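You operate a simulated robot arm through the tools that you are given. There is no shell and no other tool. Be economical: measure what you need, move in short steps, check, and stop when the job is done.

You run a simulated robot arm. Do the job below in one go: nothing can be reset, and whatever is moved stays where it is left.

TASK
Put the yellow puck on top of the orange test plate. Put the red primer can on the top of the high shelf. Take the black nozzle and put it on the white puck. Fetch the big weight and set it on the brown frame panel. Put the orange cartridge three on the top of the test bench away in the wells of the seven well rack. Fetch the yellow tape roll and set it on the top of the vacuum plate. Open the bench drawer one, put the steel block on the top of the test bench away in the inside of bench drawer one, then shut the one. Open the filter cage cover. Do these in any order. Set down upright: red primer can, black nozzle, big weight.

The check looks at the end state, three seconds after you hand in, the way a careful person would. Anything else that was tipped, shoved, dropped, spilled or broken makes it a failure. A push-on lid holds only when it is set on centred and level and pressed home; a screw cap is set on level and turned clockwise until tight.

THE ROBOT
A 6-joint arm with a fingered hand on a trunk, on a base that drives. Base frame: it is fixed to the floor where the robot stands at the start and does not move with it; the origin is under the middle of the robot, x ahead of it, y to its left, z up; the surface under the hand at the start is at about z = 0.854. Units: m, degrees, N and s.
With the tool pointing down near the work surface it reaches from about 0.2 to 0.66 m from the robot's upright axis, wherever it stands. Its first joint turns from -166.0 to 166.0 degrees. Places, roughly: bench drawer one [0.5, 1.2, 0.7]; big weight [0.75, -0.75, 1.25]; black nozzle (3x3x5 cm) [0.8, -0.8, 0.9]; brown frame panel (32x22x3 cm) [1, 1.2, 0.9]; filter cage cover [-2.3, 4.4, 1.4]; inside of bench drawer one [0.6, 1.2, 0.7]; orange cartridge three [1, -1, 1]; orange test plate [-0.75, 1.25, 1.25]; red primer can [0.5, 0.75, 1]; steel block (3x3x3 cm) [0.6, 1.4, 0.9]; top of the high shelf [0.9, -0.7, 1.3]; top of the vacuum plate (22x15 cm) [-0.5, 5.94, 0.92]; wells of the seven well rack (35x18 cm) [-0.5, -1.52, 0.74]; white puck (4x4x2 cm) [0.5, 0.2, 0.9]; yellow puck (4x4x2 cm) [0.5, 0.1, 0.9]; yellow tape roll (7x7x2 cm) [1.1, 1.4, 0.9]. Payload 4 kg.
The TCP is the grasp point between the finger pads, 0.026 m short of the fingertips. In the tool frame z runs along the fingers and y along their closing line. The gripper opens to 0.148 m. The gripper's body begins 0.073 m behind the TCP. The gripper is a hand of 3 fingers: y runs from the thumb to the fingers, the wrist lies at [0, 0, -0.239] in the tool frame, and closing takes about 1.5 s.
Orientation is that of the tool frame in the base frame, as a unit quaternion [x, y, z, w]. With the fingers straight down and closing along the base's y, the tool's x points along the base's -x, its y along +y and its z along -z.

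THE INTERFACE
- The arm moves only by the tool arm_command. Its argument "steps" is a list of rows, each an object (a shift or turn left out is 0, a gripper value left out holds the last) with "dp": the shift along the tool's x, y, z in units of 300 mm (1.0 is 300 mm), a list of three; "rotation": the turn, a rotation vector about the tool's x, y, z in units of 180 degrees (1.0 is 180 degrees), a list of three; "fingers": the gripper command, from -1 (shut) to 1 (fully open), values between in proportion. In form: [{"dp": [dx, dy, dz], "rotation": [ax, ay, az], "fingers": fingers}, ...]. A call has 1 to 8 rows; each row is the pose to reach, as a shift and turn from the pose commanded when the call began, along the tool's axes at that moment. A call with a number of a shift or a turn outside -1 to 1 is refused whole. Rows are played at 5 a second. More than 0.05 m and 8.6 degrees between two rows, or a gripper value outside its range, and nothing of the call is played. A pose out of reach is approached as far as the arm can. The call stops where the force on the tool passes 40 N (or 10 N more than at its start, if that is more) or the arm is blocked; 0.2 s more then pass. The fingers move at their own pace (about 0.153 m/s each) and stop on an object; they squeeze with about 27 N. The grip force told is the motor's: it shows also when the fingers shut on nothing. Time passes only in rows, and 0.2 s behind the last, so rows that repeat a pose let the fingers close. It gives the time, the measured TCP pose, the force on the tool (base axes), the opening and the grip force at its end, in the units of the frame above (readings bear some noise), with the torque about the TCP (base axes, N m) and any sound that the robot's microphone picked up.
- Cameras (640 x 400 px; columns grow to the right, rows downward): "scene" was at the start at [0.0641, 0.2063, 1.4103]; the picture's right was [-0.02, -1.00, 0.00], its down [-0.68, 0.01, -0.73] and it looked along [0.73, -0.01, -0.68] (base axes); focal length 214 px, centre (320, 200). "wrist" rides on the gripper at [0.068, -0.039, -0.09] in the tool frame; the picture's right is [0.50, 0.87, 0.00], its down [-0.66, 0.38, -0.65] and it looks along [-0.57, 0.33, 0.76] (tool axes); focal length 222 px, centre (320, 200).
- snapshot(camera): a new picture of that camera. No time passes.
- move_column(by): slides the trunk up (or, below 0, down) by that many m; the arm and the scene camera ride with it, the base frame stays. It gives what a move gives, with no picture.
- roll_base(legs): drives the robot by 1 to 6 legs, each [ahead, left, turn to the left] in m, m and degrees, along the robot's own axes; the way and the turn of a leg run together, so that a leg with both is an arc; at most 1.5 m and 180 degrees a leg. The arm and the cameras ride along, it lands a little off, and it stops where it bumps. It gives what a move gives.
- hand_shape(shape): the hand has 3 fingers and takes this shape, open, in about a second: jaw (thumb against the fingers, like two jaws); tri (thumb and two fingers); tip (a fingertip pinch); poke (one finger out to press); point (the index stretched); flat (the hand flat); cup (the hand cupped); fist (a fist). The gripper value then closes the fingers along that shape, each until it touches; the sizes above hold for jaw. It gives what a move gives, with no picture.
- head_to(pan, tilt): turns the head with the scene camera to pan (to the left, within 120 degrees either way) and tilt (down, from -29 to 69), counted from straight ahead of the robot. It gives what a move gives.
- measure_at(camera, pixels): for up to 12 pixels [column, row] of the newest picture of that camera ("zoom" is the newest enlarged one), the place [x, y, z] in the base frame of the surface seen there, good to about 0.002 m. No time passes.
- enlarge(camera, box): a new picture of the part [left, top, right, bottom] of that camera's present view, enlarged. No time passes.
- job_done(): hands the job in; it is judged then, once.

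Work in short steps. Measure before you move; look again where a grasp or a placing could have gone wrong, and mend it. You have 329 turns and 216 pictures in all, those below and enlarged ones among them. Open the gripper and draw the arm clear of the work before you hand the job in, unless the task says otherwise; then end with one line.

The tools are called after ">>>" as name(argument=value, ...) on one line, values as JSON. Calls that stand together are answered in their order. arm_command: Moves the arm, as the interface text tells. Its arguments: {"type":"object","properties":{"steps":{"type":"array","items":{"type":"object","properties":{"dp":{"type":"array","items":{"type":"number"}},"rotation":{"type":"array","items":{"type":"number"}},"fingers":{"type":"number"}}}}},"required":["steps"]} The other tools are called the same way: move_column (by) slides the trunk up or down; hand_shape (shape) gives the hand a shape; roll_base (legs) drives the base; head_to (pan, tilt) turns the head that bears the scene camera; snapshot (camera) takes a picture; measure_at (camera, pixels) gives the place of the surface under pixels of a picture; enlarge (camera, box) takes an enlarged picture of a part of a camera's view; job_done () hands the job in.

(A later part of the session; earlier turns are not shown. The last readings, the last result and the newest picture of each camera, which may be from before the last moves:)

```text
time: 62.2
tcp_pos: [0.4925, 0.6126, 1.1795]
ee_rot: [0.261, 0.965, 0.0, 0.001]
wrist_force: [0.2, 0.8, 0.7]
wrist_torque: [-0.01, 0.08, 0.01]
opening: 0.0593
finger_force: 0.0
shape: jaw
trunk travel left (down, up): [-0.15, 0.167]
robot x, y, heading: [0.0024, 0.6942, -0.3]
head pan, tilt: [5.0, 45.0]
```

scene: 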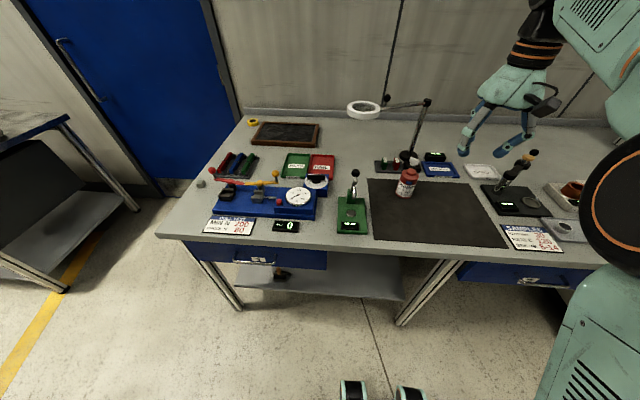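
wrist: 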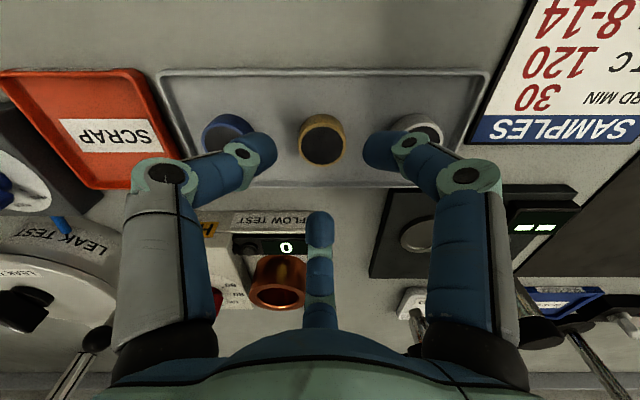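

>>> arm_command(steps=[{"dp": [-0.1, 0.1, 0.05], "fingers": 0.25}, {"dp": [-0.2, 0.2, 0.1], "fingers": 0.25}, {"dp": [-0.288, 0.304, 0.15], "fingers": 0.25}, {"dp": [-0.288, 0.304, 0.3], "fingers": 0.25}, {"dp": [-0.288, 0.304, 0.42], "fingers": 0.25}, {"dp": [-0.288, 0.304, 0.5], "fingers": 0.25}, {"dp": [-0.288, 0.304, 0.5], "fingers": 0.25}])

>>> enlarge(camera="scene", box=[340, 110, 500, 210])

>>> snapshot(camera="wrist")

```text
time: 63.8
tcp_pos: [0.6093, 0.6483, 1.0303]
ee_rot: [0.261, 0.965, 0.001, 0.001]
wrist_force: [0.4, -0.3, -0.3]
wrist_torque: [-0.04, -0.03, 0.02]
opening: 0.0922
finger_force: 0.0
shape: jaw
out of reach, approached as far as the arm can: row 2, 3, 4
trunk travel left (down, up): [-0.15, 0.167]
robot x, y, heading: [-0.007, 0.6981, -0.2]
head pan, tilt: [5.0, 45.0]
```

```text
4.00 times, centred on (420, 160) of scene
```

zoom: 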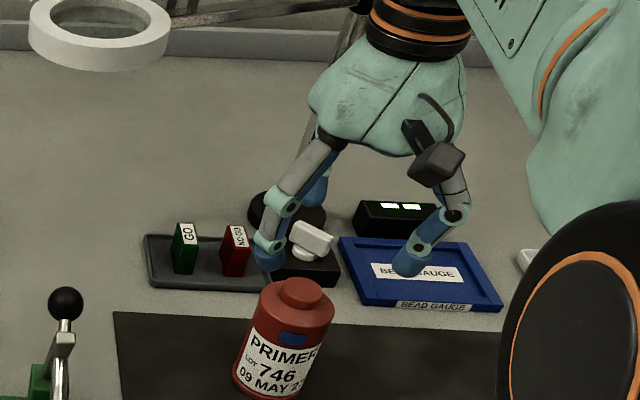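

```text
179 pictures are left
```

wrist: 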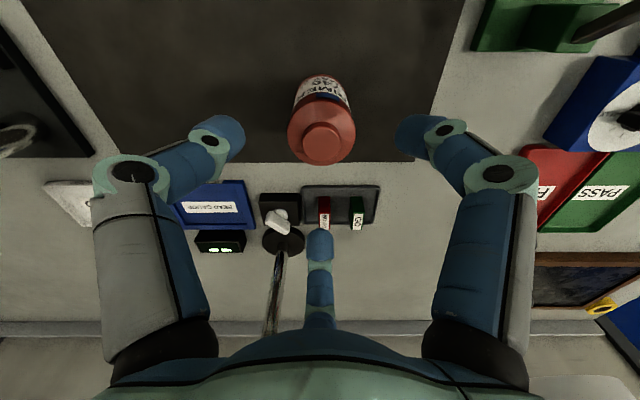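

Centred on the can; descend to TCP z ≈ 0.91 and close.

>>> arm_command(steps=[{"dp": [-0.005, 0.005, 0.1]}, {"dp": [-0.01, 0.005, 0.2]}, {"dp": [-0.01, 0.005, 0.3]}, {"dp": [-0.01, 0.005, 0.39]}, {"dp": [-0.01, 0.005, 0.39]}])

>>> enlarge(camera="scene", box=[340, 110, 500, 210])

```text
time: 65.0
tcp_pos: [0.6163, 0.6471, 0.9132]
ee_rot: [0.262, 0.965, 0.002, 0.002]
wrist_force: [-0.3, 0.1, 0.1]
wrist_torque: [-0.02, -0.02, 0.02]
opening: 0.0925
finger_force: 0.1
shape: jaw
trunk travel left (down, up): [-0.15, 0.167]
robot x, y, heading: [-0.0076, 0.6992, -0.4]
head pan, tilt: [5.0, 45.0]
```

```text
4.00 times, centred on (420, 160) of scene
```

zoom: 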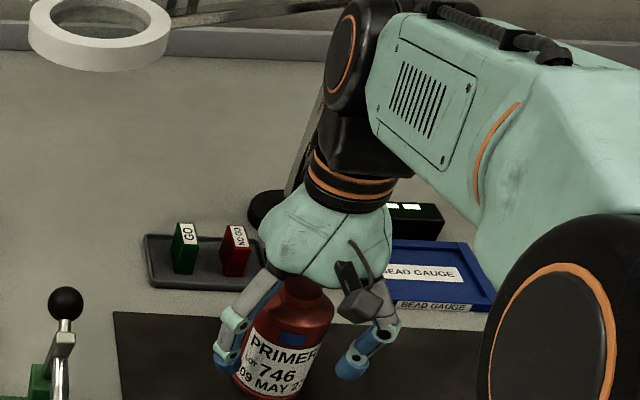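

>>> arm_command(steps=[{"fingers": -1}, {"fingers": -1}, {"fingers": -1}, {"fingers": -1}, {"fingers": -1}, {"fingers": -1}, {"fingers": -1}])

>>> arm_command(steps=[{"dp": [0, 0, -0.1]}, {"dp": [0, 0, -0.2]}, {"dp": [0.05, 0, -0.3]}, {"dp": [0.12, 0, -0.4]}, {"dp": [0.25, 0, -0.5]}, {"dp": [0.4, 0, -0.55]}, {"dp": [0.4, 0, -0.55]}])

>>> snapshot(camera="scene")

```text
time: 66.6
tcp_pos: [0.6158, 0.6485, 0.913]
ee_rot: [0.261, 0.965, 0.001, 0.001]
wrist_force: [0.6, -0.4, 0.3]
wrist_torque: [0.0, -0.01, 0.04]
opening: 0.0519
finger_force: 27.3
shape: jaw
trunk travel left (down, up): [-0.15, 0.167]
robot x, y, heading: [-0.0003, 0.6933, -0.3]
head pan, tilt: [5.0, 45.0]
```

```text
time: 68.2
tcp_pos: [0.5124, 0.7069, 1.0785]
ee_rot: [0.261, 0.965, 0.001, 0.002]
wrist_force: [0.7, 0.4, -3.8]
wrist_torque: [0.0, -0.01, 0.01]
opening: 0.052
finger_force: 27.1
shape: jaw
trunk travel left (down, up): [-0.15, 0.167]
robot x, y, heading: [-0.0058, 0.6973, -0.3]
head pan, tilt: [5.0, 45.0]
```

```text
177 pictures are left
```

scene: 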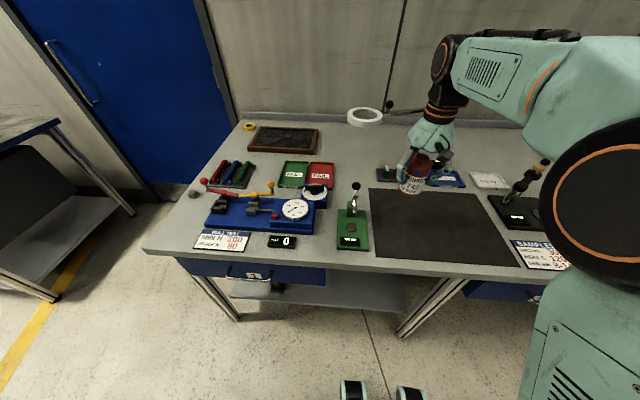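

Can held. Raise trunk and drive back and right toward the high shelf.

>>> move_column(by=0.165)

>>> roll_base(legs=[[-0.3, 0, 0], [0, -1.2, 0]])

>>> head_to(pan=-20, tilt=25)

>>> snapshot(camera="scene")

```text
time: 70.1
tcp_pos: [0.5108, 0.7068, 1.2432]
ee_rot: [0.261, 0.965, 0.001, 0.001]
wrist_force: [-0.4, 0.8, -3.8]
wrist_torque: [-0.02, 0.02, -0.02]
opening: 0.0522
finger_force: 27.2
shape: jaw
trunk travel left (down, up): [-0.315, 0.002]
robot x, y, heading: [-0.0043, 0.6947, -0.0]
head pan, tilt: [5.0, 45.0]
```

```text
time: 82.4
tcp_pos: [0.1941, -0.4872, 1.2435]
ee_rot: [0.269, 0.963, 0.0, 0.001]
wrist_force: [0.5, -0.4, -2.5]
wrist_torque: [-0.02, 0.0, 0.02]
opening: 0.0521
finger_force: 27.4
shape: jaw
trunk travel left (down, up): [-0.315, 0.002]
robot x, y, heading: [-0.3199, -0.4869, -1.2]
head pan, tilt: [5.0, 45.0]
```

```text
time: 83.3
tcp_pos: [0.1962, -0.4869, 1.2439]
ee_rot: [0.27, 0.963, 0.0, 0.001]
wrist_force: [-0.4, -0.6, -2.6]
wrist_torque: [0.01, 0.0, 0.01]
opening: 0.0517
finger_force: 26.4
shape: jaw
trunk travel left (down, up): [-0.315, 0.002]
robot x, y, heading: [-0.3173, -0.4916, -1.4]
head pan, tilt: [-20.0, 25.0]
```

```text
176 pictures are left
```

scene: 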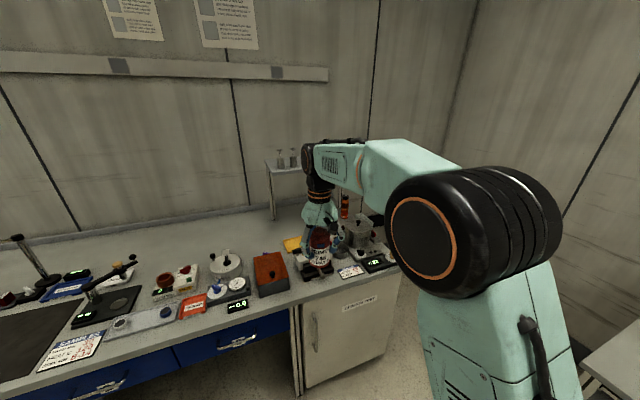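

I measure the visible left part of the shelf (265–305,150–215).

>>> enlarge(camera="scene", box=[250, 130, 330, 180])

>>> measure_at(camera="zoom", pixels=[[130, 260], [200, 310], [300, 310], [300, 325], [240, 230], [345, 230], [220, 280], [160, 310], [190, 340], [150, 345]])

```text
8.00 times, centred on (290, 155) of scene
```

zoom: 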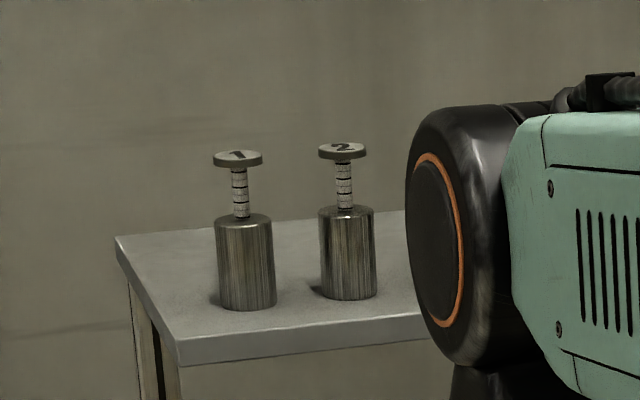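

```text
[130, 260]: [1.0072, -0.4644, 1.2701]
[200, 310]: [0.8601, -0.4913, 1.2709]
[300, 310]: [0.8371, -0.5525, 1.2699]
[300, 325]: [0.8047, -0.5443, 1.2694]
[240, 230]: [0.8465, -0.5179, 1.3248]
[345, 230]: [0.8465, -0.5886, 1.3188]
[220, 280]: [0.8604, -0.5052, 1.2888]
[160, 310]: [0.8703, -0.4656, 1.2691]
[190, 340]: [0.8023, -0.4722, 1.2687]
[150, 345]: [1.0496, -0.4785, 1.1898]
```

The shelf front edge is x≈0.79, top z 1.27, left end y≈−0.46. I move right 0.45 to see the remainder.

>>> roll_base(legs=[[0, -0.45, 1.4]])

>>> head_to(pan=0, tilt=20)

>>> snapshot(camera="scene")

```text
time: 87.8
tcp_pos: [0.1924, -0.9201, 1.243]
ee_rot: [0.255, 0.967, 0.0, 0.001]
wrist_force: [-0.1, 0.1, -2.7]
wrist_torque: [-0.01, 0.0, 0.01]
opening: 0.0523
finger_force: 26.9
shape: jaw
trunk travel left (down, up): [-0.315, 0.002]
robot x, y, heading: [-0.3256, -0.9351, 0.2]
head pan, tilt: [-20.0, 25.0]
```

```text
time: 88.6
tcp_pos: [0.1916, -0.9201, 1.242]
ee_rot: [0.256, 0.967, 0.001, 0.001]
wrist_force: [-0.2, 0.2, -2.3]
wrist_torque: [0.01, -0.02, 0.01]
opening: 0.0519
finger_force: 27.0
shape: jaw
trunk travel left (down, up): [-0.315, 0.002]
robot x, y, heading: [-0.3216, -0.9338, 0.2]
head pan, tilt: [0.0, 20.0]
```

```text
174 pictures are left
```

scene: 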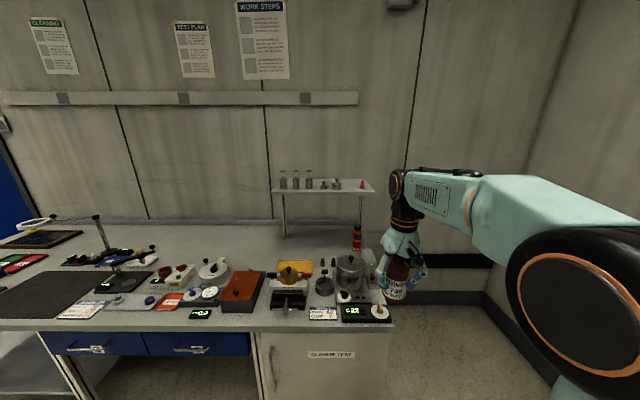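

>>> enlarge(camera="scene", box=[260, 160, 400, 240])

>>> measure_at(camera="zoom", pixels=[[105, 125], [165, 125], [225, 125], [300, 118], [345, 115], [475, 125], [520, 140], [400, 125], [420, 115], [400, 137], [490, 110], [440, 140]])

>>> enlarge(camera="scene", box=[260, 230, 400, 330])

```text
4.57 times, centred on (330, 200) of scene
```

zoom: 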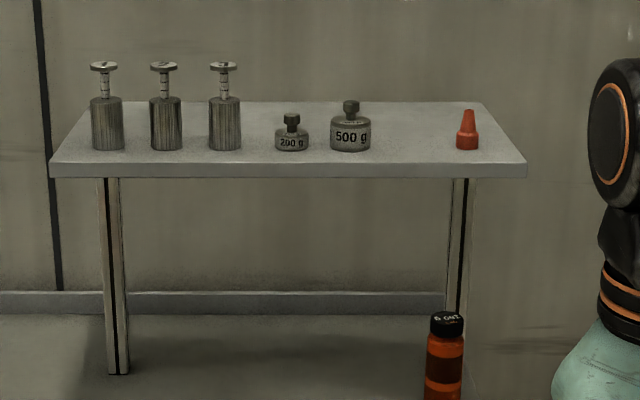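

```text
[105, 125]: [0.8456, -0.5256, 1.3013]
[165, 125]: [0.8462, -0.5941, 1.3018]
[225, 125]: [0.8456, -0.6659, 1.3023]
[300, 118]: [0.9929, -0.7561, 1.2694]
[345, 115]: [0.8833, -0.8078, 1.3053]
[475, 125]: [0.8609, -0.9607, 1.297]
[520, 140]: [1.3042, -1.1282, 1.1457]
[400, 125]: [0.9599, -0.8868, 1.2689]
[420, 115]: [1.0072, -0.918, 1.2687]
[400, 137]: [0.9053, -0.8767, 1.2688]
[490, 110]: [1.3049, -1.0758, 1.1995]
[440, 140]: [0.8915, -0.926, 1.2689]
```

```text
4.00 times, centred on (330, 280) of scene
```

zoom: 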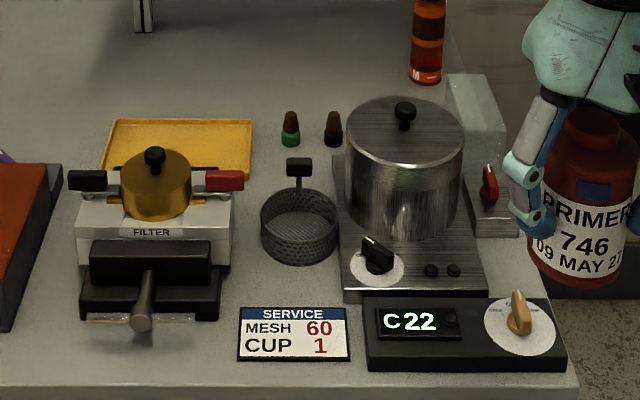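

The can must go on upright with the hand pointing down, so the shelf is best reached from the bench's right end. I measure the space there.

>>> head_to(pan=-30, tilt=35)

>>> snapshot(camera="scene")

```text
time: 89.6
tcp_pos: [0.1913, -0.9194, 1.2433]
ee_rot: [0.256, 0.967, 0.0, 0.001]
wrist_force: [0.1, -0.8, -2.9]
wrist_torque: [-0.01, 0.0, 0.01]
opening: 0.0517
finger_force: 27.0
shape: jaw
trunk travel left (down, up): [-0.315, 0.002]
robot x, y, heading: [-0.3264, -0.9348, 0.3]
head pan, tilt: [-30.0, 35.0]
```

```text
171 pictures are left
```

scene: 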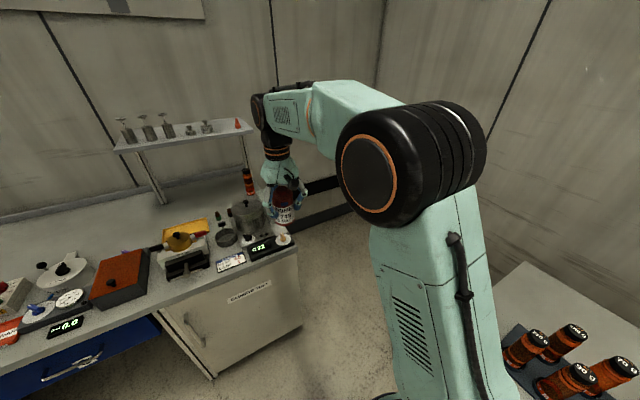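

>>> measure_at(camera="scene", pixels=[[297, 240], [300, 320], [330, 240], [340, 300], [500, 60], [530, 300], [212, 380], [330, 190], [400, 80], [595, 290], [520, 270], [250, 180]])

```text
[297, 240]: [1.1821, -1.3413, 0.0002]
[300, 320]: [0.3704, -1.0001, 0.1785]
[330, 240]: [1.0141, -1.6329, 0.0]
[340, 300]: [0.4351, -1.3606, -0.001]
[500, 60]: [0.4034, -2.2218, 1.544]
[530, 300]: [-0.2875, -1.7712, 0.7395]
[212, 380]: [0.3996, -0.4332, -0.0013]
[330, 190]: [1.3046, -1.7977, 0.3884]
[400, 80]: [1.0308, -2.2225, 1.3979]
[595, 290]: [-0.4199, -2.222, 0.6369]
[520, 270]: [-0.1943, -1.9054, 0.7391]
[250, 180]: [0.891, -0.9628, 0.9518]
```

>>> head_to(pan=-85, tilt=40)

>>> snapshot(camera="scene")

```text
time: 90.8
tcp_pos: [0.1912, -0.9197, 1.2428]
ee_rot: [0.257, 0.967, 0.0, 0.001]
wrist_force: [-0.9, -0.2, -3.3]
wrist_torque: [-0.01, -0.01, 0.01]
opening: 0.0519
finger_force: 27.4
shape: jaw
trunk travel left (down, up): [-0.315, 0.002]
robot x, y, heading: [-0.3245, -0.9351, 0.4]
head pan, tilt: [-85.0, 40.0]
```

```text
170 pictures are left
```

scene: 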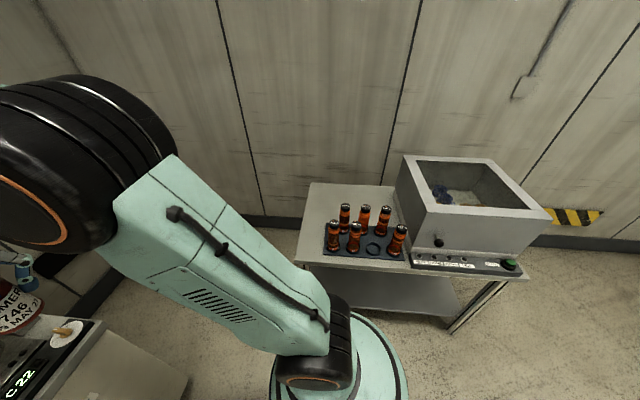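

>>> measure_at(camera="scene", pixels=[[300, 258], [312, 190], [410, 262], [375, 248], [345, 226], [440, 268], [250, 300], [270, 250], [330, 365], [400, 370], [450, 330]])

>>> enlarge(camera="scene", box=[300, 190, 420, 270])

```text
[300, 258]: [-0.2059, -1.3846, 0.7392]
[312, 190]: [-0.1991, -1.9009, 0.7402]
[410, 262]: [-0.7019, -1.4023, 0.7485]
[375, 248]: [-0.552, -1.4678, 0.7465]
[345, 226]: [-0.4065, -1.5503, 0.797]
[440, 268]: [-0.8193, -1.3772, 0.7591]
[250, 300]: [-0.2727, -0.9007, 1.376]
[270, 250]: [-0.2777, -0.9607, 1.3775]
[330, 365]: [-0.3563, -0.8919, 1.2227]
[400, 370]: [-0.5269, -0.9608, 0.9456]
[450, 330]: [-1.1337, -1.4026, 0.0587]
```

```text
5.00 times, centred on (360, 230) of scene
```

zoom: 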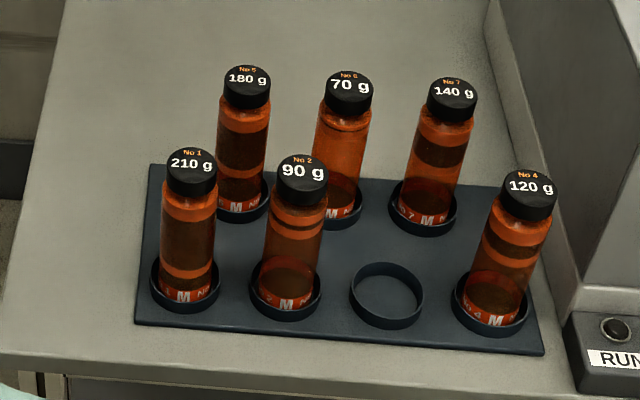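

I look at my own base to know its size.

>>> head_to(pan=-20, tilt=69)

>>> snapshot(camera="scene")

```text
time: 92.2
tcp_pos: [0.1916, -0.9204, 1.2437]
ee_rot: [0.256, 0.967, 0.001, 0.001]
wrist_force: [0.7, -0.3, -3.4]
wrist_torque: [-0.01, -0.01, 0.03]
opening: 0.0517
finger_force: 27.2
shape: jaw
trunk travel left (down, up): [-0.315, 0.002]
robot x, y, heading: [-0.3232, -0.9367, 0.4]
head pan, tilt: [-20.0, 68.8]
```

```text
168 pictures are left
```

scene: 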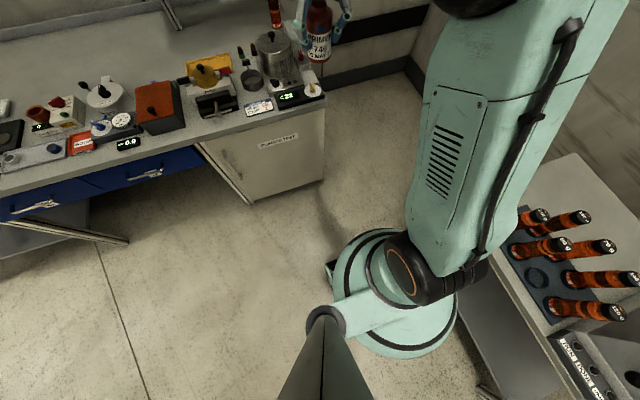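

>>> measure_at(camera="scene", pixels=[[330, 270], [345, 245], [380, 235], [340, 300], [440, 345], [470, 320]])

>>> enlarge(camera="scene", box=[280, 200, 500, 400])

```text
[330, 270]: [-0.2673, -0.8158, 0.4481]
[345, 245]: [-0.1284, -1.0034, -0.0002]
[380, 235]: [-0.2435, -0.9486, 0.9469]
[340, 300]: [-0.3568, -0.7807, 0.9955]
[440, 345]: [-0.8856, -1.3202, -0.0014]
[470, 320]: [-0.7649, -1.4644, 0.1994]
```

```text
2.00 times, centred on (390, 300) of scene
```

zoom: 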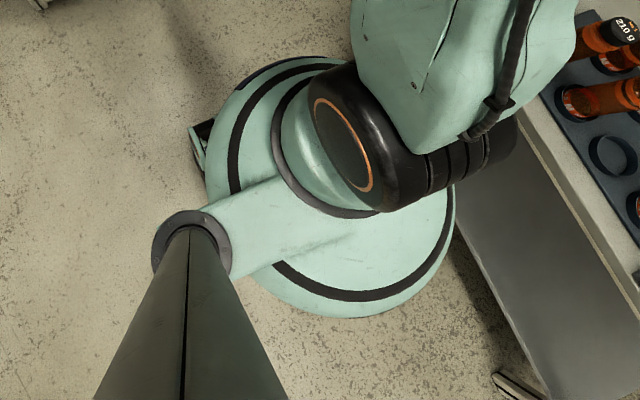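

The base is compact (≈0.2–0.3 m radius). I turn left 90° first in the open, then go through the gap between bench corner and table to the bench's right end.

>>> roll_base(legs=[[0.22, 0, 0], [0, 0, 90]])

>>> roll_base(legs=[[-0.08, -0.05, 0], [-0.55, -0.38, 0]])

```text
time: 97.7
tcp_pos: [-0.1292, -0.419, 1.2435]
ee_rot: [-0.506, 0.862, 0.0, 0.0]
wrist_force: [-0.5, 0.1, -2.7]
wrist_torque: [0.01, -0.02, 0.02]
opening: 0.0518
finger_force: 27.1
shape: jaw
trunk travel left (down, up): [-0.315, 0.002]
robot x, y, heading: [-0.1082, -0.9322, 90.7]
head pan, tilt: [-20.0, 68.8]
```

```text
time: 102.3
tcp_pos: [0.3149, -1.0356, 1.2431]
ee_rot: [-0.506, 0.863, 0.002, 0.0]
wrist_force: [-0.5, 0.3, -3.5]
wrist_torque: [-0.02, -0.01, -0.03]
opening: 0.0518
finger_force: 27.1
shape: jaw
trunk travel left (down, up): [-0.315, 0.002]
robot x, y, heading: [0.3318, -1.5481, 90.8]
head pan, tilt: [-20.0, 68.8]
```

>>> roll_base(legs=[[-0.05, -0.45, -0.8]])

>>> head_to(pan=-5, tilt=35)

>>> snapshot(camera="scene")

```text
time: 106.7
tcp_pos: [0.7621, -1.081, 1.244]
ee_rot: [-0.503, 0.864, 0.002, -0.001]
wrist_force: [-0.7, -0.4, -1.6]
wrist_torque: [0.0, -0.01, 0.01]
opening: 0.0519
finger_force: 27.0
shape: jaw
trunk travel left (down, up): [-0.315, 0.002]
robot x, y, heading: [0.7794, -1.5955, 90.3]
head pan, tilt: [-20.0, 68.8]
```

```text
time: 107.7
tcp_pos: [0.7602, -1.0813, 1.2424]
ee_rot: [-0.503, 0.864, 0.0, 0.0]
wrist_force: [0.5, 0.3, -2.5]
wrist_torque: [0.01, 0.03, 0.01]
opening: 0.0519
finger_force: 26.8
shape: jaw
trunk travel left (down, up): [-0.315, 0.002]
robot x, y, heading: [0.7783, -1.5956, 90.6]
head pan, tilt: [-5.0, 35.0]
```

```text
166 pictures are left
```

scene: 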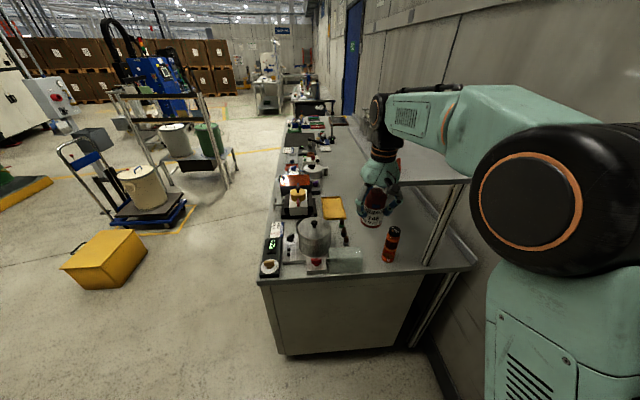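

Raise the hand to clear the shelf.

>>> arm_command(steps=[{"dp": [0, 0, -0.12]}, {"dp": [0, 0, -0.24]}, {"dp": [0, 0, -0.36]}, {"dp": [0, 0, -0.45]}, {"dp": [0, 0, -0.45]}])

>>> roll_base(legs=[[0.1, -0.15, 0]])

>>> head_to(pan=-15, tilt=25)

>>> snapshot(camera="scene")

```text
time: 108.9
tcp_pos: [0.7618, -1.083, 1.3801]
ee_rot: [-0.503, 0.865, 0.001, 0.001]
wrist_force: [-0.3, -0.2, -3.1]
wrist_torque: [0.02, 0.01, 0.0]
opening: 0.0517
finger_force: 26.5
shape: jaw
trunk travel left (down, up): [-0.315, 0.002]
robot x, y, heading: [0.7783, -1.5989, 90.4]
head pan, tilt: [-5.0, 35.0]
```

```text
time: 110.9
tcp_pos: [0.909, -0.9826, 1.3786]
ee_rot: [-0.502, 0.865, 0.0, 0.0]
wrist_force: [-0.6, -0.6, -2.5]
wrist_torque: [-0.03, 0.01, 0.04]
opening: 0.0517
finger_force: 26.6
shape: jaw
trunk travel left (down, up): [-0.315, 0.002]
robot x, y, heading: [0.9217, -1.496, 90.1]
head pan, tilt: [-5.0, 35.0]
```

```text
time: 111.6
tcp_pos: [0.9079, -0.9836, 1.3804]
ee_rot: [-0.502, 0.865, 0.001, 0.001]
wrist_force: [-0.4, -0.6, -2.8]
wrist_torque: [0.01, -0.02, -0.01]
opening: 0.0518
finger_force: 26.9
shape: jaw
trunk travel left (down, up): [-0.315, 0.002]
robot x, y, heading: [0.924, -1.4976, 90.3]
head pan, tilt: [-15.0, 25.0]
```

```text
165 pictures are left
```

scene: 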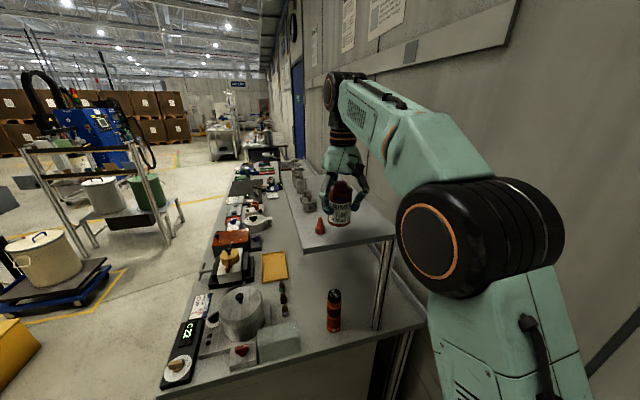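

>>> enlarge(camera="scene", box=[280, 140, 400, 250])

>>> measure_at(camera="zoom", pixels=[[215, 310], [190, 270], [300, 290], [400, 290], [330, 320], [470, 300], [180, 380], [350, 265], [350, 225], [240, 280]])

```text
3.64 times, centred on (340, 195) of scene
```

zoom: 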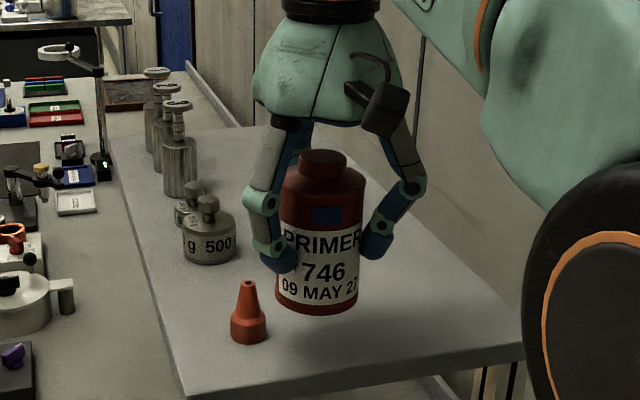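

```text
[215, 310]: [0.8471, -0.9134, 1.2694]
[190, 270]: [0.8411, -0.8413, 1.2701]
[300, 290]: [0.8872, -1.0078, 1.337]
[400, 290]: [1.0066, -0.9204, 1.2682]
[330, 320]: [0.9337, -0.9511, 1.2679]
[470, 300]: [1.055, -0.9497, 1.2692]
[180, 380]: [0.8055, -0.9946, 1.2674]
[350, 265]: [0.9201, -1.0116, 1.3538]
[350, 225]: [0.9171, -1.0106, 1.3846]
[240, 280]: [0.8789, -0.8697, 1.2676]
```

Free spot at about (0.965,−0.94). Move there and lower to about 1 cm above.

>>> arm_command(steps=[{"dp": [-0.11, -0.05, 0]}, {"dp": [-0.22, -0.093, 0.03]}, {"dp": [-0.22, -0.093, 0.08]}, {"dp": [-0.22, -0.093, 0.13]}, {"dp": [-0.22, -0.093, 0.13]}])

>>> enlarge(camera="scene", box=[280, 140, 400, 250])

```text
time: 112.8
tcp_pos: [0.9663, -0.9394, 1.3397]
ee_rot: [-0.502, 0.865, 0.002, 0.0]
wrist_force: [0.1, -0.8, -3.2]
wrist_torque: [0.0, -0.03, 0.03]
opening: 0.0516
finger_force: 26.9
shape: jaw
trunk travel left (down, up): [-0.315, 0.002]
robot x, y, heading: [0.9216, -1.4927, 90.3]
head pan, tilt: [-15.0, 25.0]
```

```text
3.64 times, centred on (340, 195) of scene
```

zoom: 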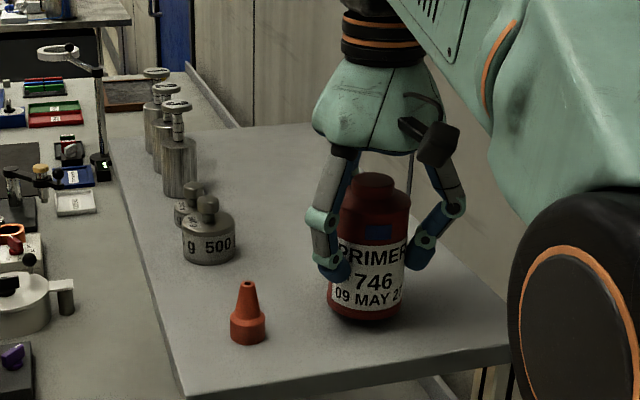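

Lower slowly until the force tells contact.

>>> arm_command(steps=[{"dp": [0, 0, 0.015]}, {"dp": [0, 0, 0.027]}, {"dp": [0, 0, 0.033]}, {"dp": [0, 0, 0.033]}])

>>> enlarge(camera="scene", box=[310, 170, 390, 240])

```text
time: 113.8
tcp_pos: [0.9659, -0.9379, 1.3299]
ee_rot: [-0.502, 0.865, 0.002, 0.0]
wrist_force: [0.0, -0.5, -2.3]
wrist_torque: [-0.03, 0.03, -0.01]
opening: 0.0515
finger_force: 26.4
shape: jaw
trunk travel left (down, up): [-0.315, 0.002]
robot x, y, heading: [0.926, -1.4994, 90.2]
head pan, tilt: [-15.0, 25.0]
```

```text
5.71 times, centred on (350, 205) of scene
```

zoom: 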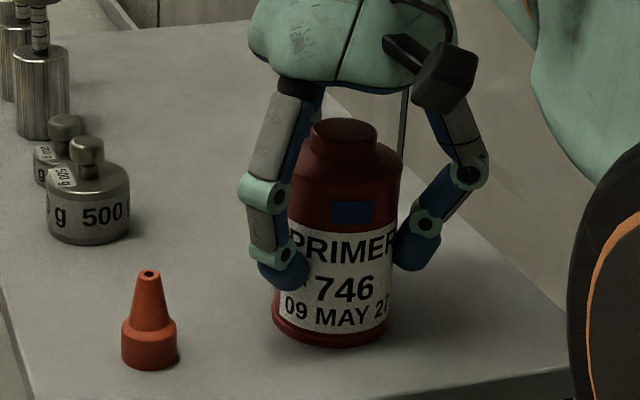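

>>> arm_command(steps=[{"dp": [0, 0, 0.005]}, {"dp": [0, 0, 0.008]}, {"dp": [0, 0, 0.008]}])

```text
time: 114.6
tcp_pos: [0.9657, -0.9393, 1.3296]
ee_rot: [-0.502, 0.865, 0.002, 0.001]
wrist_force: [1.6, 2.0, 11.2]
wrist_torque: [0.0, -0.08, 0.05]
opening: 0.052
finger_force: 26.8
shape: jaw
trunk travel left (down, up): [-0.315, 0.002]
robot x, y, heading: [0.9237, -1.4979, 90.4]
head pan, tilt: [-15.0, 25.0]
```

Contact felt. Open the fingers and lift off.

>>> arm_command(steps=[{"dp": [0, 0, -0.002], "fingers": -0.2}, {"dp": [0, 0, -0.002], "fingers": 0.1}, {"dp": [0, 0, -0.002], "fingers": 0.2}, {"dp": [0, 0, -0.002], "fingers": 0.2}])

>>> arm_command(steps=[{"dp": [0, 0, -0.1]}, {"dp": [0, 0, -0.2]}, {"dp": [0, 0, -0.3]}, {"dp": [0.1, 0, -0.38]}, {"dp": [0.2, 0, -0.38]}])

>>> enlarge(camera="scene", box=[270, 120, 410, 240])

```text
time: 115.6
tcp_pos: [0.9658, -0.939, 1.328]
ee_rot: [-0.503, 0.864, 0.002, 0.001]
wrist_force: [-0.1, 0.2, 0.3]
wrist_torque: [-0.02, -0.01, 0.01]
opening: 0.0882
finger_force: 0.1
shape: jaw
trunk travel left (down, up): [-0.315, 0.002]
robot x, y, heading: [0.9234, -1.4966, 90.4]
head pan, tilt: [-15.0, 25.0]
```

```text
time: 116.8
tcp_pos: [0.9362, -1.0023, 1.4281]
ee_rot: [-0.502, 0.865, 0.003, 0.003]
wrist_force: [0.1, 0.4, -0.4]
wrist_torque: [-0.01, -0.04, -0.02]
opening: 0.0881
finger_force: 0.1
shape: jaw
out of reach, approached as far as the arm can: row 2, 3, 4, 5
trunk travel left (down, up): [-0.315, 0.002]
robot x, y, heading: [0.9232, -1.4946, 90.4]
head pan, tilt: [-15.0, 25.0]
```

```text
3.33 times, centred on (340, 180) of scene
```

zoom: 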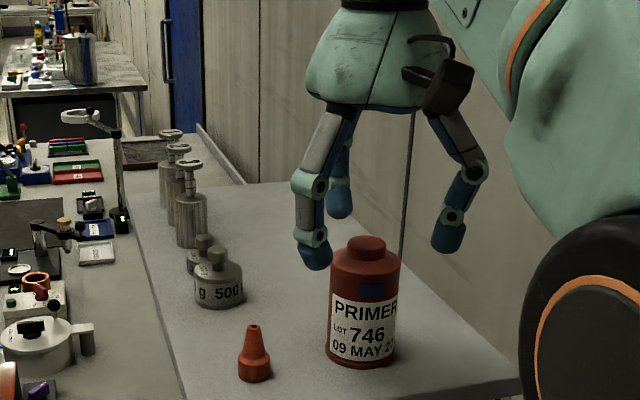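

The can stands upright on the shelf. Now measure the 500 g weight at zoom (217,280).

>>> enlarge(camera="scene", box=[330, 190, 386, 225])

>>> enlarge(camera="scene", box=[340, 185, 380, 225])

```text
11.43 times, centred on (358, 208) of scene
```

zoom: 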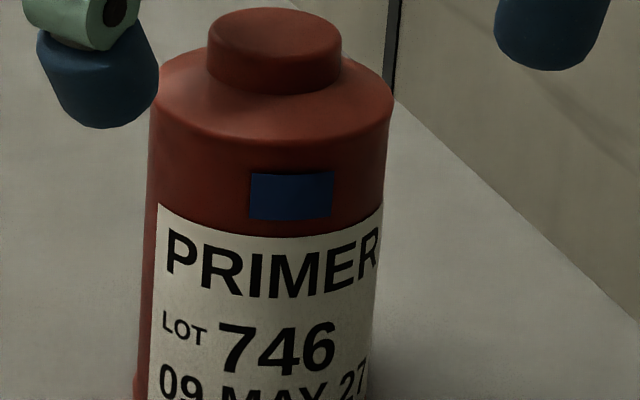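

```text
10.00 times, centred on (360, 205) of scene
```

zoom: 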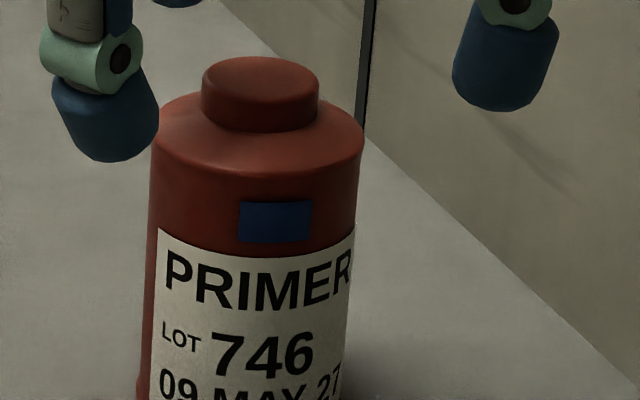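

>>> enlarge(camera="scene", box=[280, 185, 344, 225])

>>> measure_at(camera="zoom", pixels=[[290, 95], [290, 85], [225, 160], [340, 160], [290, 190], [290, 240], [270, 145], [290, 105], [215, 90], [310, 110]])

```text
10.00 times, centred on (312, 205) of scene
```

zoom: 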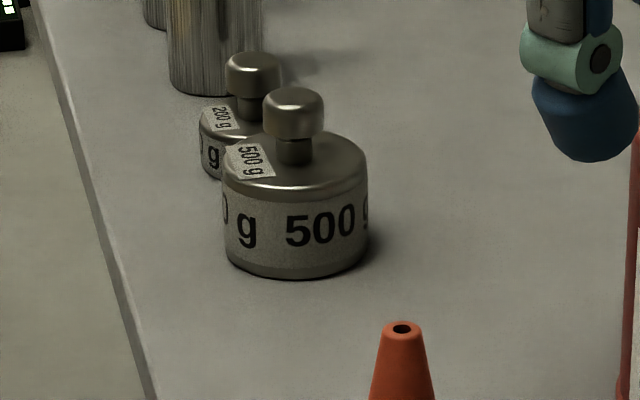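

```text
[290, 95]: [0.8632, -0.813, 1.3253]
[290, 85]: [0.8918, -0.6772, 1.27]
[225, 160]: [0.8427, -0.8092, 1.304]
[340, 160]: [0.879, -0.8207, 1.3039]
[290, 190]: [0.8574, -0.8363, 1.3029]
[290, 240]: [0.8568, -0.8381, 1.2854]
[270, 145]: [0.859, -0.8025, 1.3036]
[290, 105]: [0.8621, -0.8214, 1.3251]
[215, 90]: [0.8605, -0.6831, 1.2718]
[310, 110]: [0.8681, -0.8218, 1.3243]
```

Weight centre ≈ (0.862,−0.812), body top 1.304. Drive ahead 0.11 with the hand above everything, turning the hand 60° so no finger heads to the 200 g weight.

>>> roll_base(legs=[[0.11, 0, 0]])

>>> arm_command(steps=[{"dp": [0, 0, 0], "rotation": [0, 0, -0.042], "fingers": -0.1}, {"rotation": [0, 0, -0.084], "fingers": -0.1}, {"rotation": [0, 0, -0.126]}, {"rotation": [0, 0, -0.168]}, {"rotation": [0, 0, -0.21]}, {"rotation": [0, 0, -0.252]}, {"rotation": [0, 0, -0.294]}, {"rotation": [0, 0, -0.333]}])

>>> measure_at(camera="zoom", pixels=[[235, 130], [215, 150], [255, 65], [240, 125]])

```text
time: 118.0
tcp_pos: [0.9354, -0.8917, 1.4275]
ee_rot: [-0.501, 0.865, 0.002, 0.001]
wrist_force: [0.4, 0.0, -0.6]
wrist_torque: [0.01, -0.01, 0.02]
opening: 0.0884
finger_force: 0.0
shape: jaw
trunk travel left (down, up): [-0.315, 0.002]
robot x, y, heading: [0.9223, -1.3878, 90.4]
head pan, tilt: [-15.0, 25.0]
```

```text
time: 119.8
tcp_pos: [0.9373, -0.8916, 1.4275]
ee_rot: [0.868, -0.497, -0.002, -0.002]
wrist_force: [-0.5, 0.1, -0.5]
wrist_torque: [-0.02, 0.02, -0.02]
opening: 0.067
finger_force: 0.0
shape: jaw
trunk travel left (down, up): [-0.315, 0.002]
robot x, y, heading: [0.9229, -1.3868, 90.0]
head pan, tilt: [-15.0, 25.0]
```

```text
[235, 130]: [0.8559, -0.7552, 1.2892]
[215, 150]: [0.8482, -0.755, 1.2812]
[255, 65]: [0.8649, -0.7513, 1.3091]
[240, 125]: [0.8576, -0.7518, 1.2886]
```

>>> arm_command(steps=[{"dp": [-0.12, 0.03, 0]}, {"dp": [-0.24, 0.06, 0]}, {"dp": [-0.356, 0.081, 0.05]}, {"dp": [-0.356, 0.081, 0.15]}, {"dp": [-0.356, 0.081, 0.22]}, {"dp": [-0.356, 0.081, 0.22]}])

>>> enlarge(camera="scene", box=[265, 160, 345, 210])

>>> snapshot(camera="wrist")

```text
time: 121.2
tcp_pos: [0.8631, -0.8146, 1.3587]
ee_rot: [0.867, -0.498, -0.003, -0.004]
wrist_force: [-0.1, -0.1, 0.3]
wrist_torque: [-0.01, 0.01, 0.05]
opening: 0.0669
finger_force: 0.0
shape: jaw
out of reach, approached as far as the arm can: row 1, 2, 3, 4, 5, 6
trunk travel left (down, up): [-0.315, 0.002]
robot x, y, heading: [0.9229, -1.3852, 90.3]
head pan, tilt: [-15.0, 25.0]
```

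```text
8.00 times, centred on (305, 185) of scene
```

zoom: 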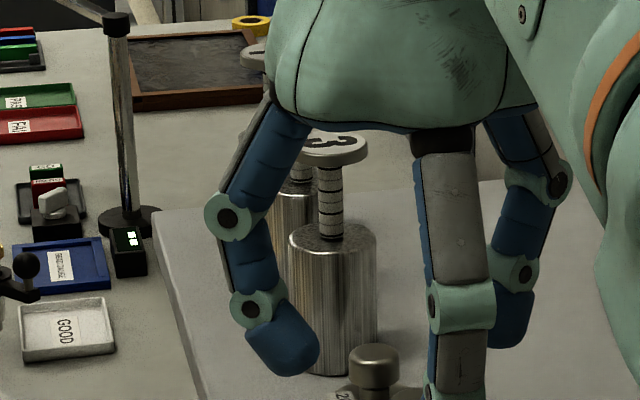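

```text
156 pictures are left
```

wrist: 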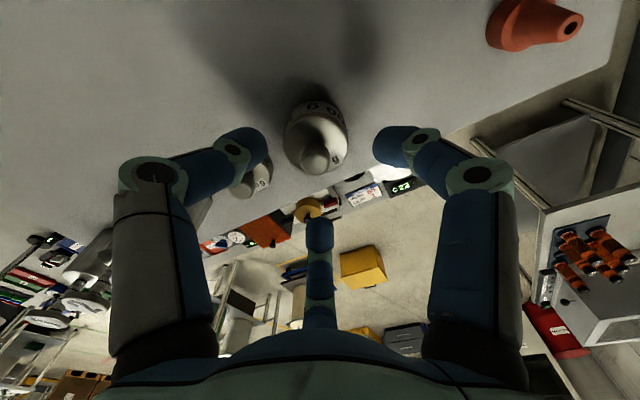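

>>> measure_at(camera="wrist", pixels=[[313, 160], [305, 150], [322, 165], [325, 110], [290, 135], [345, 150], [305, 200]])

>>> enlarge(camera="wrist", box=[260, 80, 380, 190])

```text
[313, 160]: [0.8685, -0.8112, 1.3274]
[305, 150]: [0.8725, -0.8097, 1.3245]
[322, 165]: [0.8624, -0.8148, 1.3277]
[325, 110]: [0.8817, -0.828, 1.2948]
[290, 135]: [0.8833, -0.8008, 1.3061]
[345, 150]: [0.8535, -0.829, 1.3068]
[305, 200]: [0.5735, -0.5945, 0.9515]
```

```text
3.64 times, centred on (320, 135) of wrist
```

zoom: 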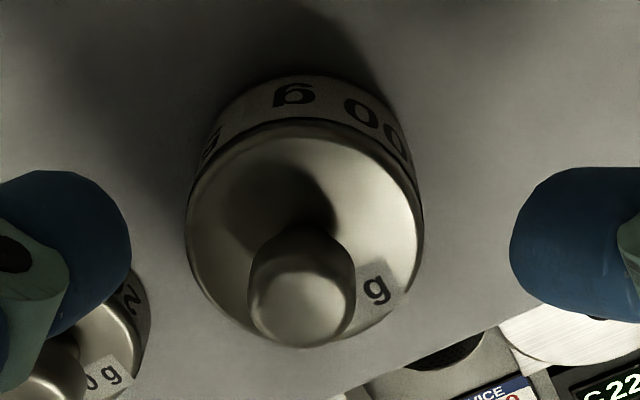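

Weight centre ≈ (0.867,−0.812). Small correction and descend to TCP z 1.30.

>>> arm_command(steps=[{"dp": [0, -0.015, 0.04]}, {"dp": [0, -0.015, 0.1]}, {"dp": [0, -0.015, 0.15]}, {"dp": [0, -0.015, 0.19]}, {"dp": [0, -0.015, 0.19]}])

>>> snapshot(camera="wrist")

```text
time: 122.4
tcp_pos: [0.8647, -0.8119, 1.3025]
ee_rot: [0.867, -0.498, -0.002, -0.002]
wrist_force: [0.6, 0.0, -1.1]
wrist_torque: [0.01, 0.02, 0.01]
opening: 0.0668
finger_force: 0.0
shape: jaw
trunk travel left (down, up): [-0.315, 0.002]
robot x, y, heading: [0.9238, -1.385, 90.4]
head pan, tilt: [-15.0, 25.0]
```

```text
154 pictures are left
```

wrist: 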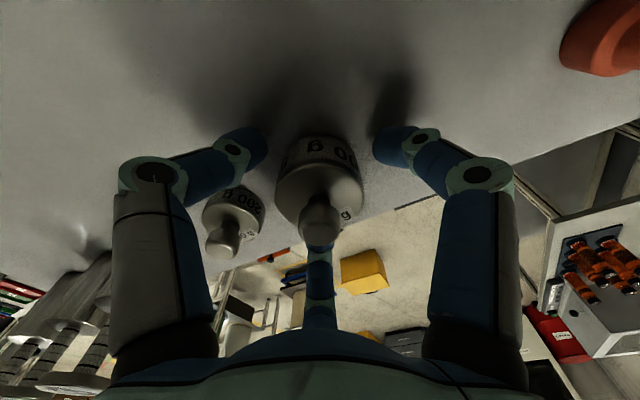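

Good. Close on the weight and lift.

>>> arm_command(steps=[{"fingers": -1}, {"fingers": -1}, {"fingers": -1}, {"fingers": -1}, {"fingers": -1}, {"fingers": -1}, {"fingers": -1}])

>>> arm_command(steps=[{"dp": [0, 0, -0.06]}, {"dp": [0, 0, -0.13]}, {"dp": [0, 0, -0.2]}, {"dp": [0.0, 0, -0.26]}, {"dp": [0.15, -0.03, -0.32]}, {"dp": [0.3, -0.08, -0.38]}, {"dp": [0.3, -0.08, -0.38]}])

>>> snapshot(camera="scene")

```text
time: 124.0
tcp_pos: [0.8661, -0.8104, 1.3003]
ee_rot: [0.867, -0.498, -0.002, -0.002]
wrist_force: [0.7, -0.4, -0.2]
wrist_torque: [0.01, 0.0, 0.0]
opening: 0.0414
finger_force: 26.4
shape: jaw
trunk travel left (down, up): [-0.315, 0.002]
robot x, y, heading: [0.9208, -1.382, 90.2]
head pan, tilt: [-15.0, 25.0]
```

```text
refused: row 6 steps farther than a row can; nothing moved
```

```text
153 pictures are left
```

scene: 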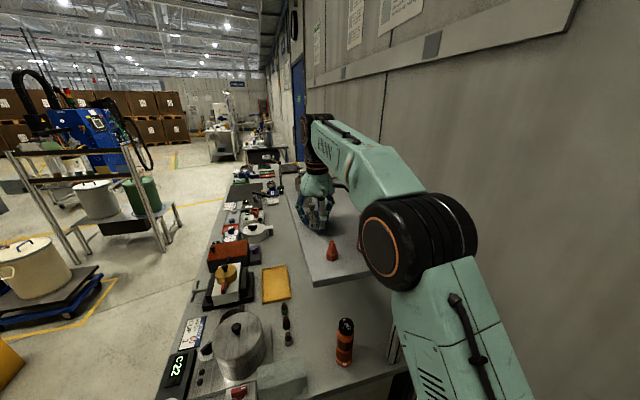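

>>> arm_command(steps=[{"dp": [0, 0, -0.07]}, {"dp": [0, 0, -0.14]}, {"dp": [0, 0, -0.2]}, {"dp": [0.05, 0.03, -0.26]}, {"dp": [0.12, 0.07, -0.33]}, {"dp": [0.2, 0.11, -0.4]}, {"dp": [0.23, 0.135, -0.43]}, {"dp": [0.23, 0.135, -0.43]}])

>>> snapshot(camera="scene")

```text
time: 125.8
tcp_pos: [0.8668, -0.8932, 1.4286]
ee_rot: [0.867, -0.499, -0.002, -0.003]
wrist_force: [0.2, 1.0, -5.3]
wrist_torque: [0.0, 0.01, -0.02]
opening: 0.0413
finger_force: 27.4
shape: jaw
out of reach, approached as far as the arm can: row 6, 7, 8
trunk travel left (down, up): [-0.315, 0.002]
robot x, y, heading: [0.9249, -1.3859, 90.5]
head pan, tilt: [-15.0, 25.0]
```

```text
152 pictures are left
```

scene: 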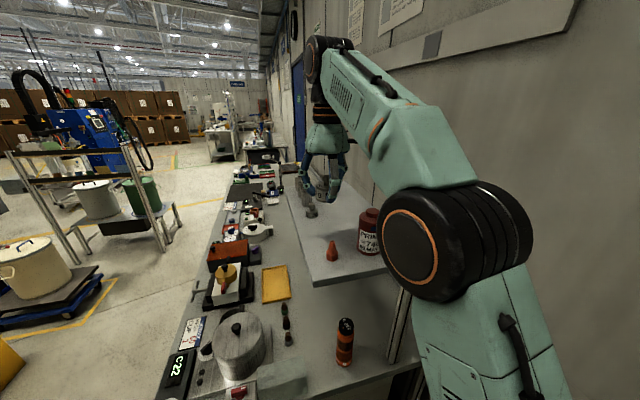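

Weight held. Drive back out around the bench toward its left end, arm high.

>>> roll_base(legs=[[-0.2, 0, 0], [0, 0.58, 0], [0.6, 0.45, 0]])

>>> roll_base(legs=[[1.2, 0, 0], [1.2, 0, 0]])

>>> head_to(pan=-30, tilt=40)

>>> snapshot(camera="scene")

```text
time: 136.7
tcp_pos: [-0.161, -0.4873, 1.4284]
ee_rot: [0.863, -0.504, -0.002, -0.004]
wrist_force: [0.2, 0.2, -4.6]
wrist_torque: [-0.01, -0.04, -0.02]
opening: 0.041
finger_force: 27.0
shape: jaw
trunk travel left (down, up): [-0.315, 0.002]
robot x, y, heading: [-0.113, -0.9804, 89.5]
head pan, tilt: [-15.0, 25.0]
```

```text
time: 148.6
tcp_pos: [-0.1122, 1.9384, 1.4269]
ee_rot: [0.862, -0.507, -0.002, -0.003]
wrist_force: [0.3, 0.3, -6.1]
wrist_torque: [-0.04, 0.0, -0.02]
opening: 0.041
finger_force: 26.8
shape: jaw
trunk travel left (down, up): [-0.315, 0.002]
robot x, y, heading: [-0.0657, 1.4448, 89.2]
head pan, tilt: [-15.0, 25.0]
```

```text
time: 149.3
tcp_pos: [-0.1127, 1.9389, 1.428]
ee_rot: [0.862, -0.506, -0.002, -0.003]
wrist_force: [0.4, 0.0, -5.6]
wrist_torque: [0.03, 0.01, 0.02]
opening: 0.0411
finger_force: 27.3
shape: jaw
trunk travel left (down, up): [-0.315, 0.002]
robot x, y, heading: [-0.0641, 1.4462, 89.2]
head pan, tilt: [-30.0, 40.0]
```

```text
151 pictures are left
```

scene: 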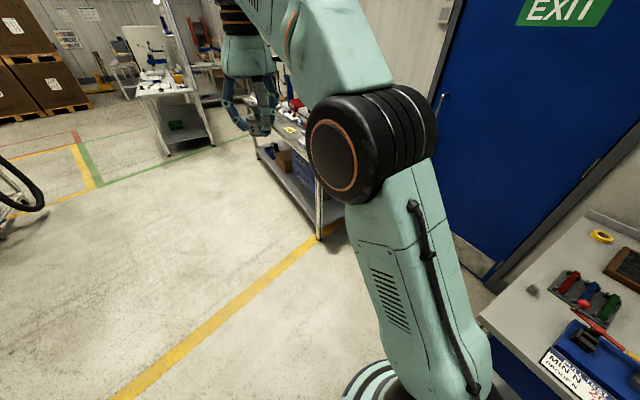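

>>> measure_at(camera="scene", pixels=[[487, 318], [585, 222], [318, 240], [270, 145], [500, 270], [600, 236], [620, 245], [530, 290], [450, 240]])

>>> head_to(pan=-75, tilt=40)

>>> snapshot(camera="scene")

```text
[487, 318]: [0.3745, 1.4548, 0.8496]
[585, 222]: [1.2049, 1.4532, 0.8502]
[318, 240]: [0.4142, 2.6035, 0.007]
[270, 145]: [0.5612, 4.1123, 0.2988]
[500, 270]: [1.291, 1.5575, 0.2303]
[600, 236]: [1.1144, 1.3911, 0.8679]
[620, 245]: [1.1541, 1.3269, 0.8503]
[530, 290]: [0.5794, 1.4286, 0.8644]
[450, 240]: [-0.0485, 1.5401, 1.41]
```

```text
time: 150.5
tcp_pos: [-0.1124, 1.9376, 1.4281]
ee_rot: [0.862, -0.507, -0.002, -0.003]
wrist_force: [0.4, -0.4, -5.5]
wrist_torque: [0.0, 0.01, 0.02]
opening: 0.0411
finger_force: 27.1
shape: jaw
trunk travel left (down, up): [-0.315, 0.002]
robot x, y, heading: [-0.0666, 1.4423, 89.0]
head pan, tilt: [-75.0, 40.0]
```

```text
150 pictures are left
```

scene: 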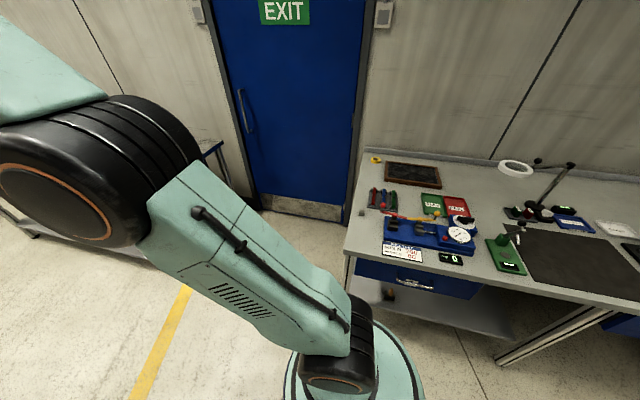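

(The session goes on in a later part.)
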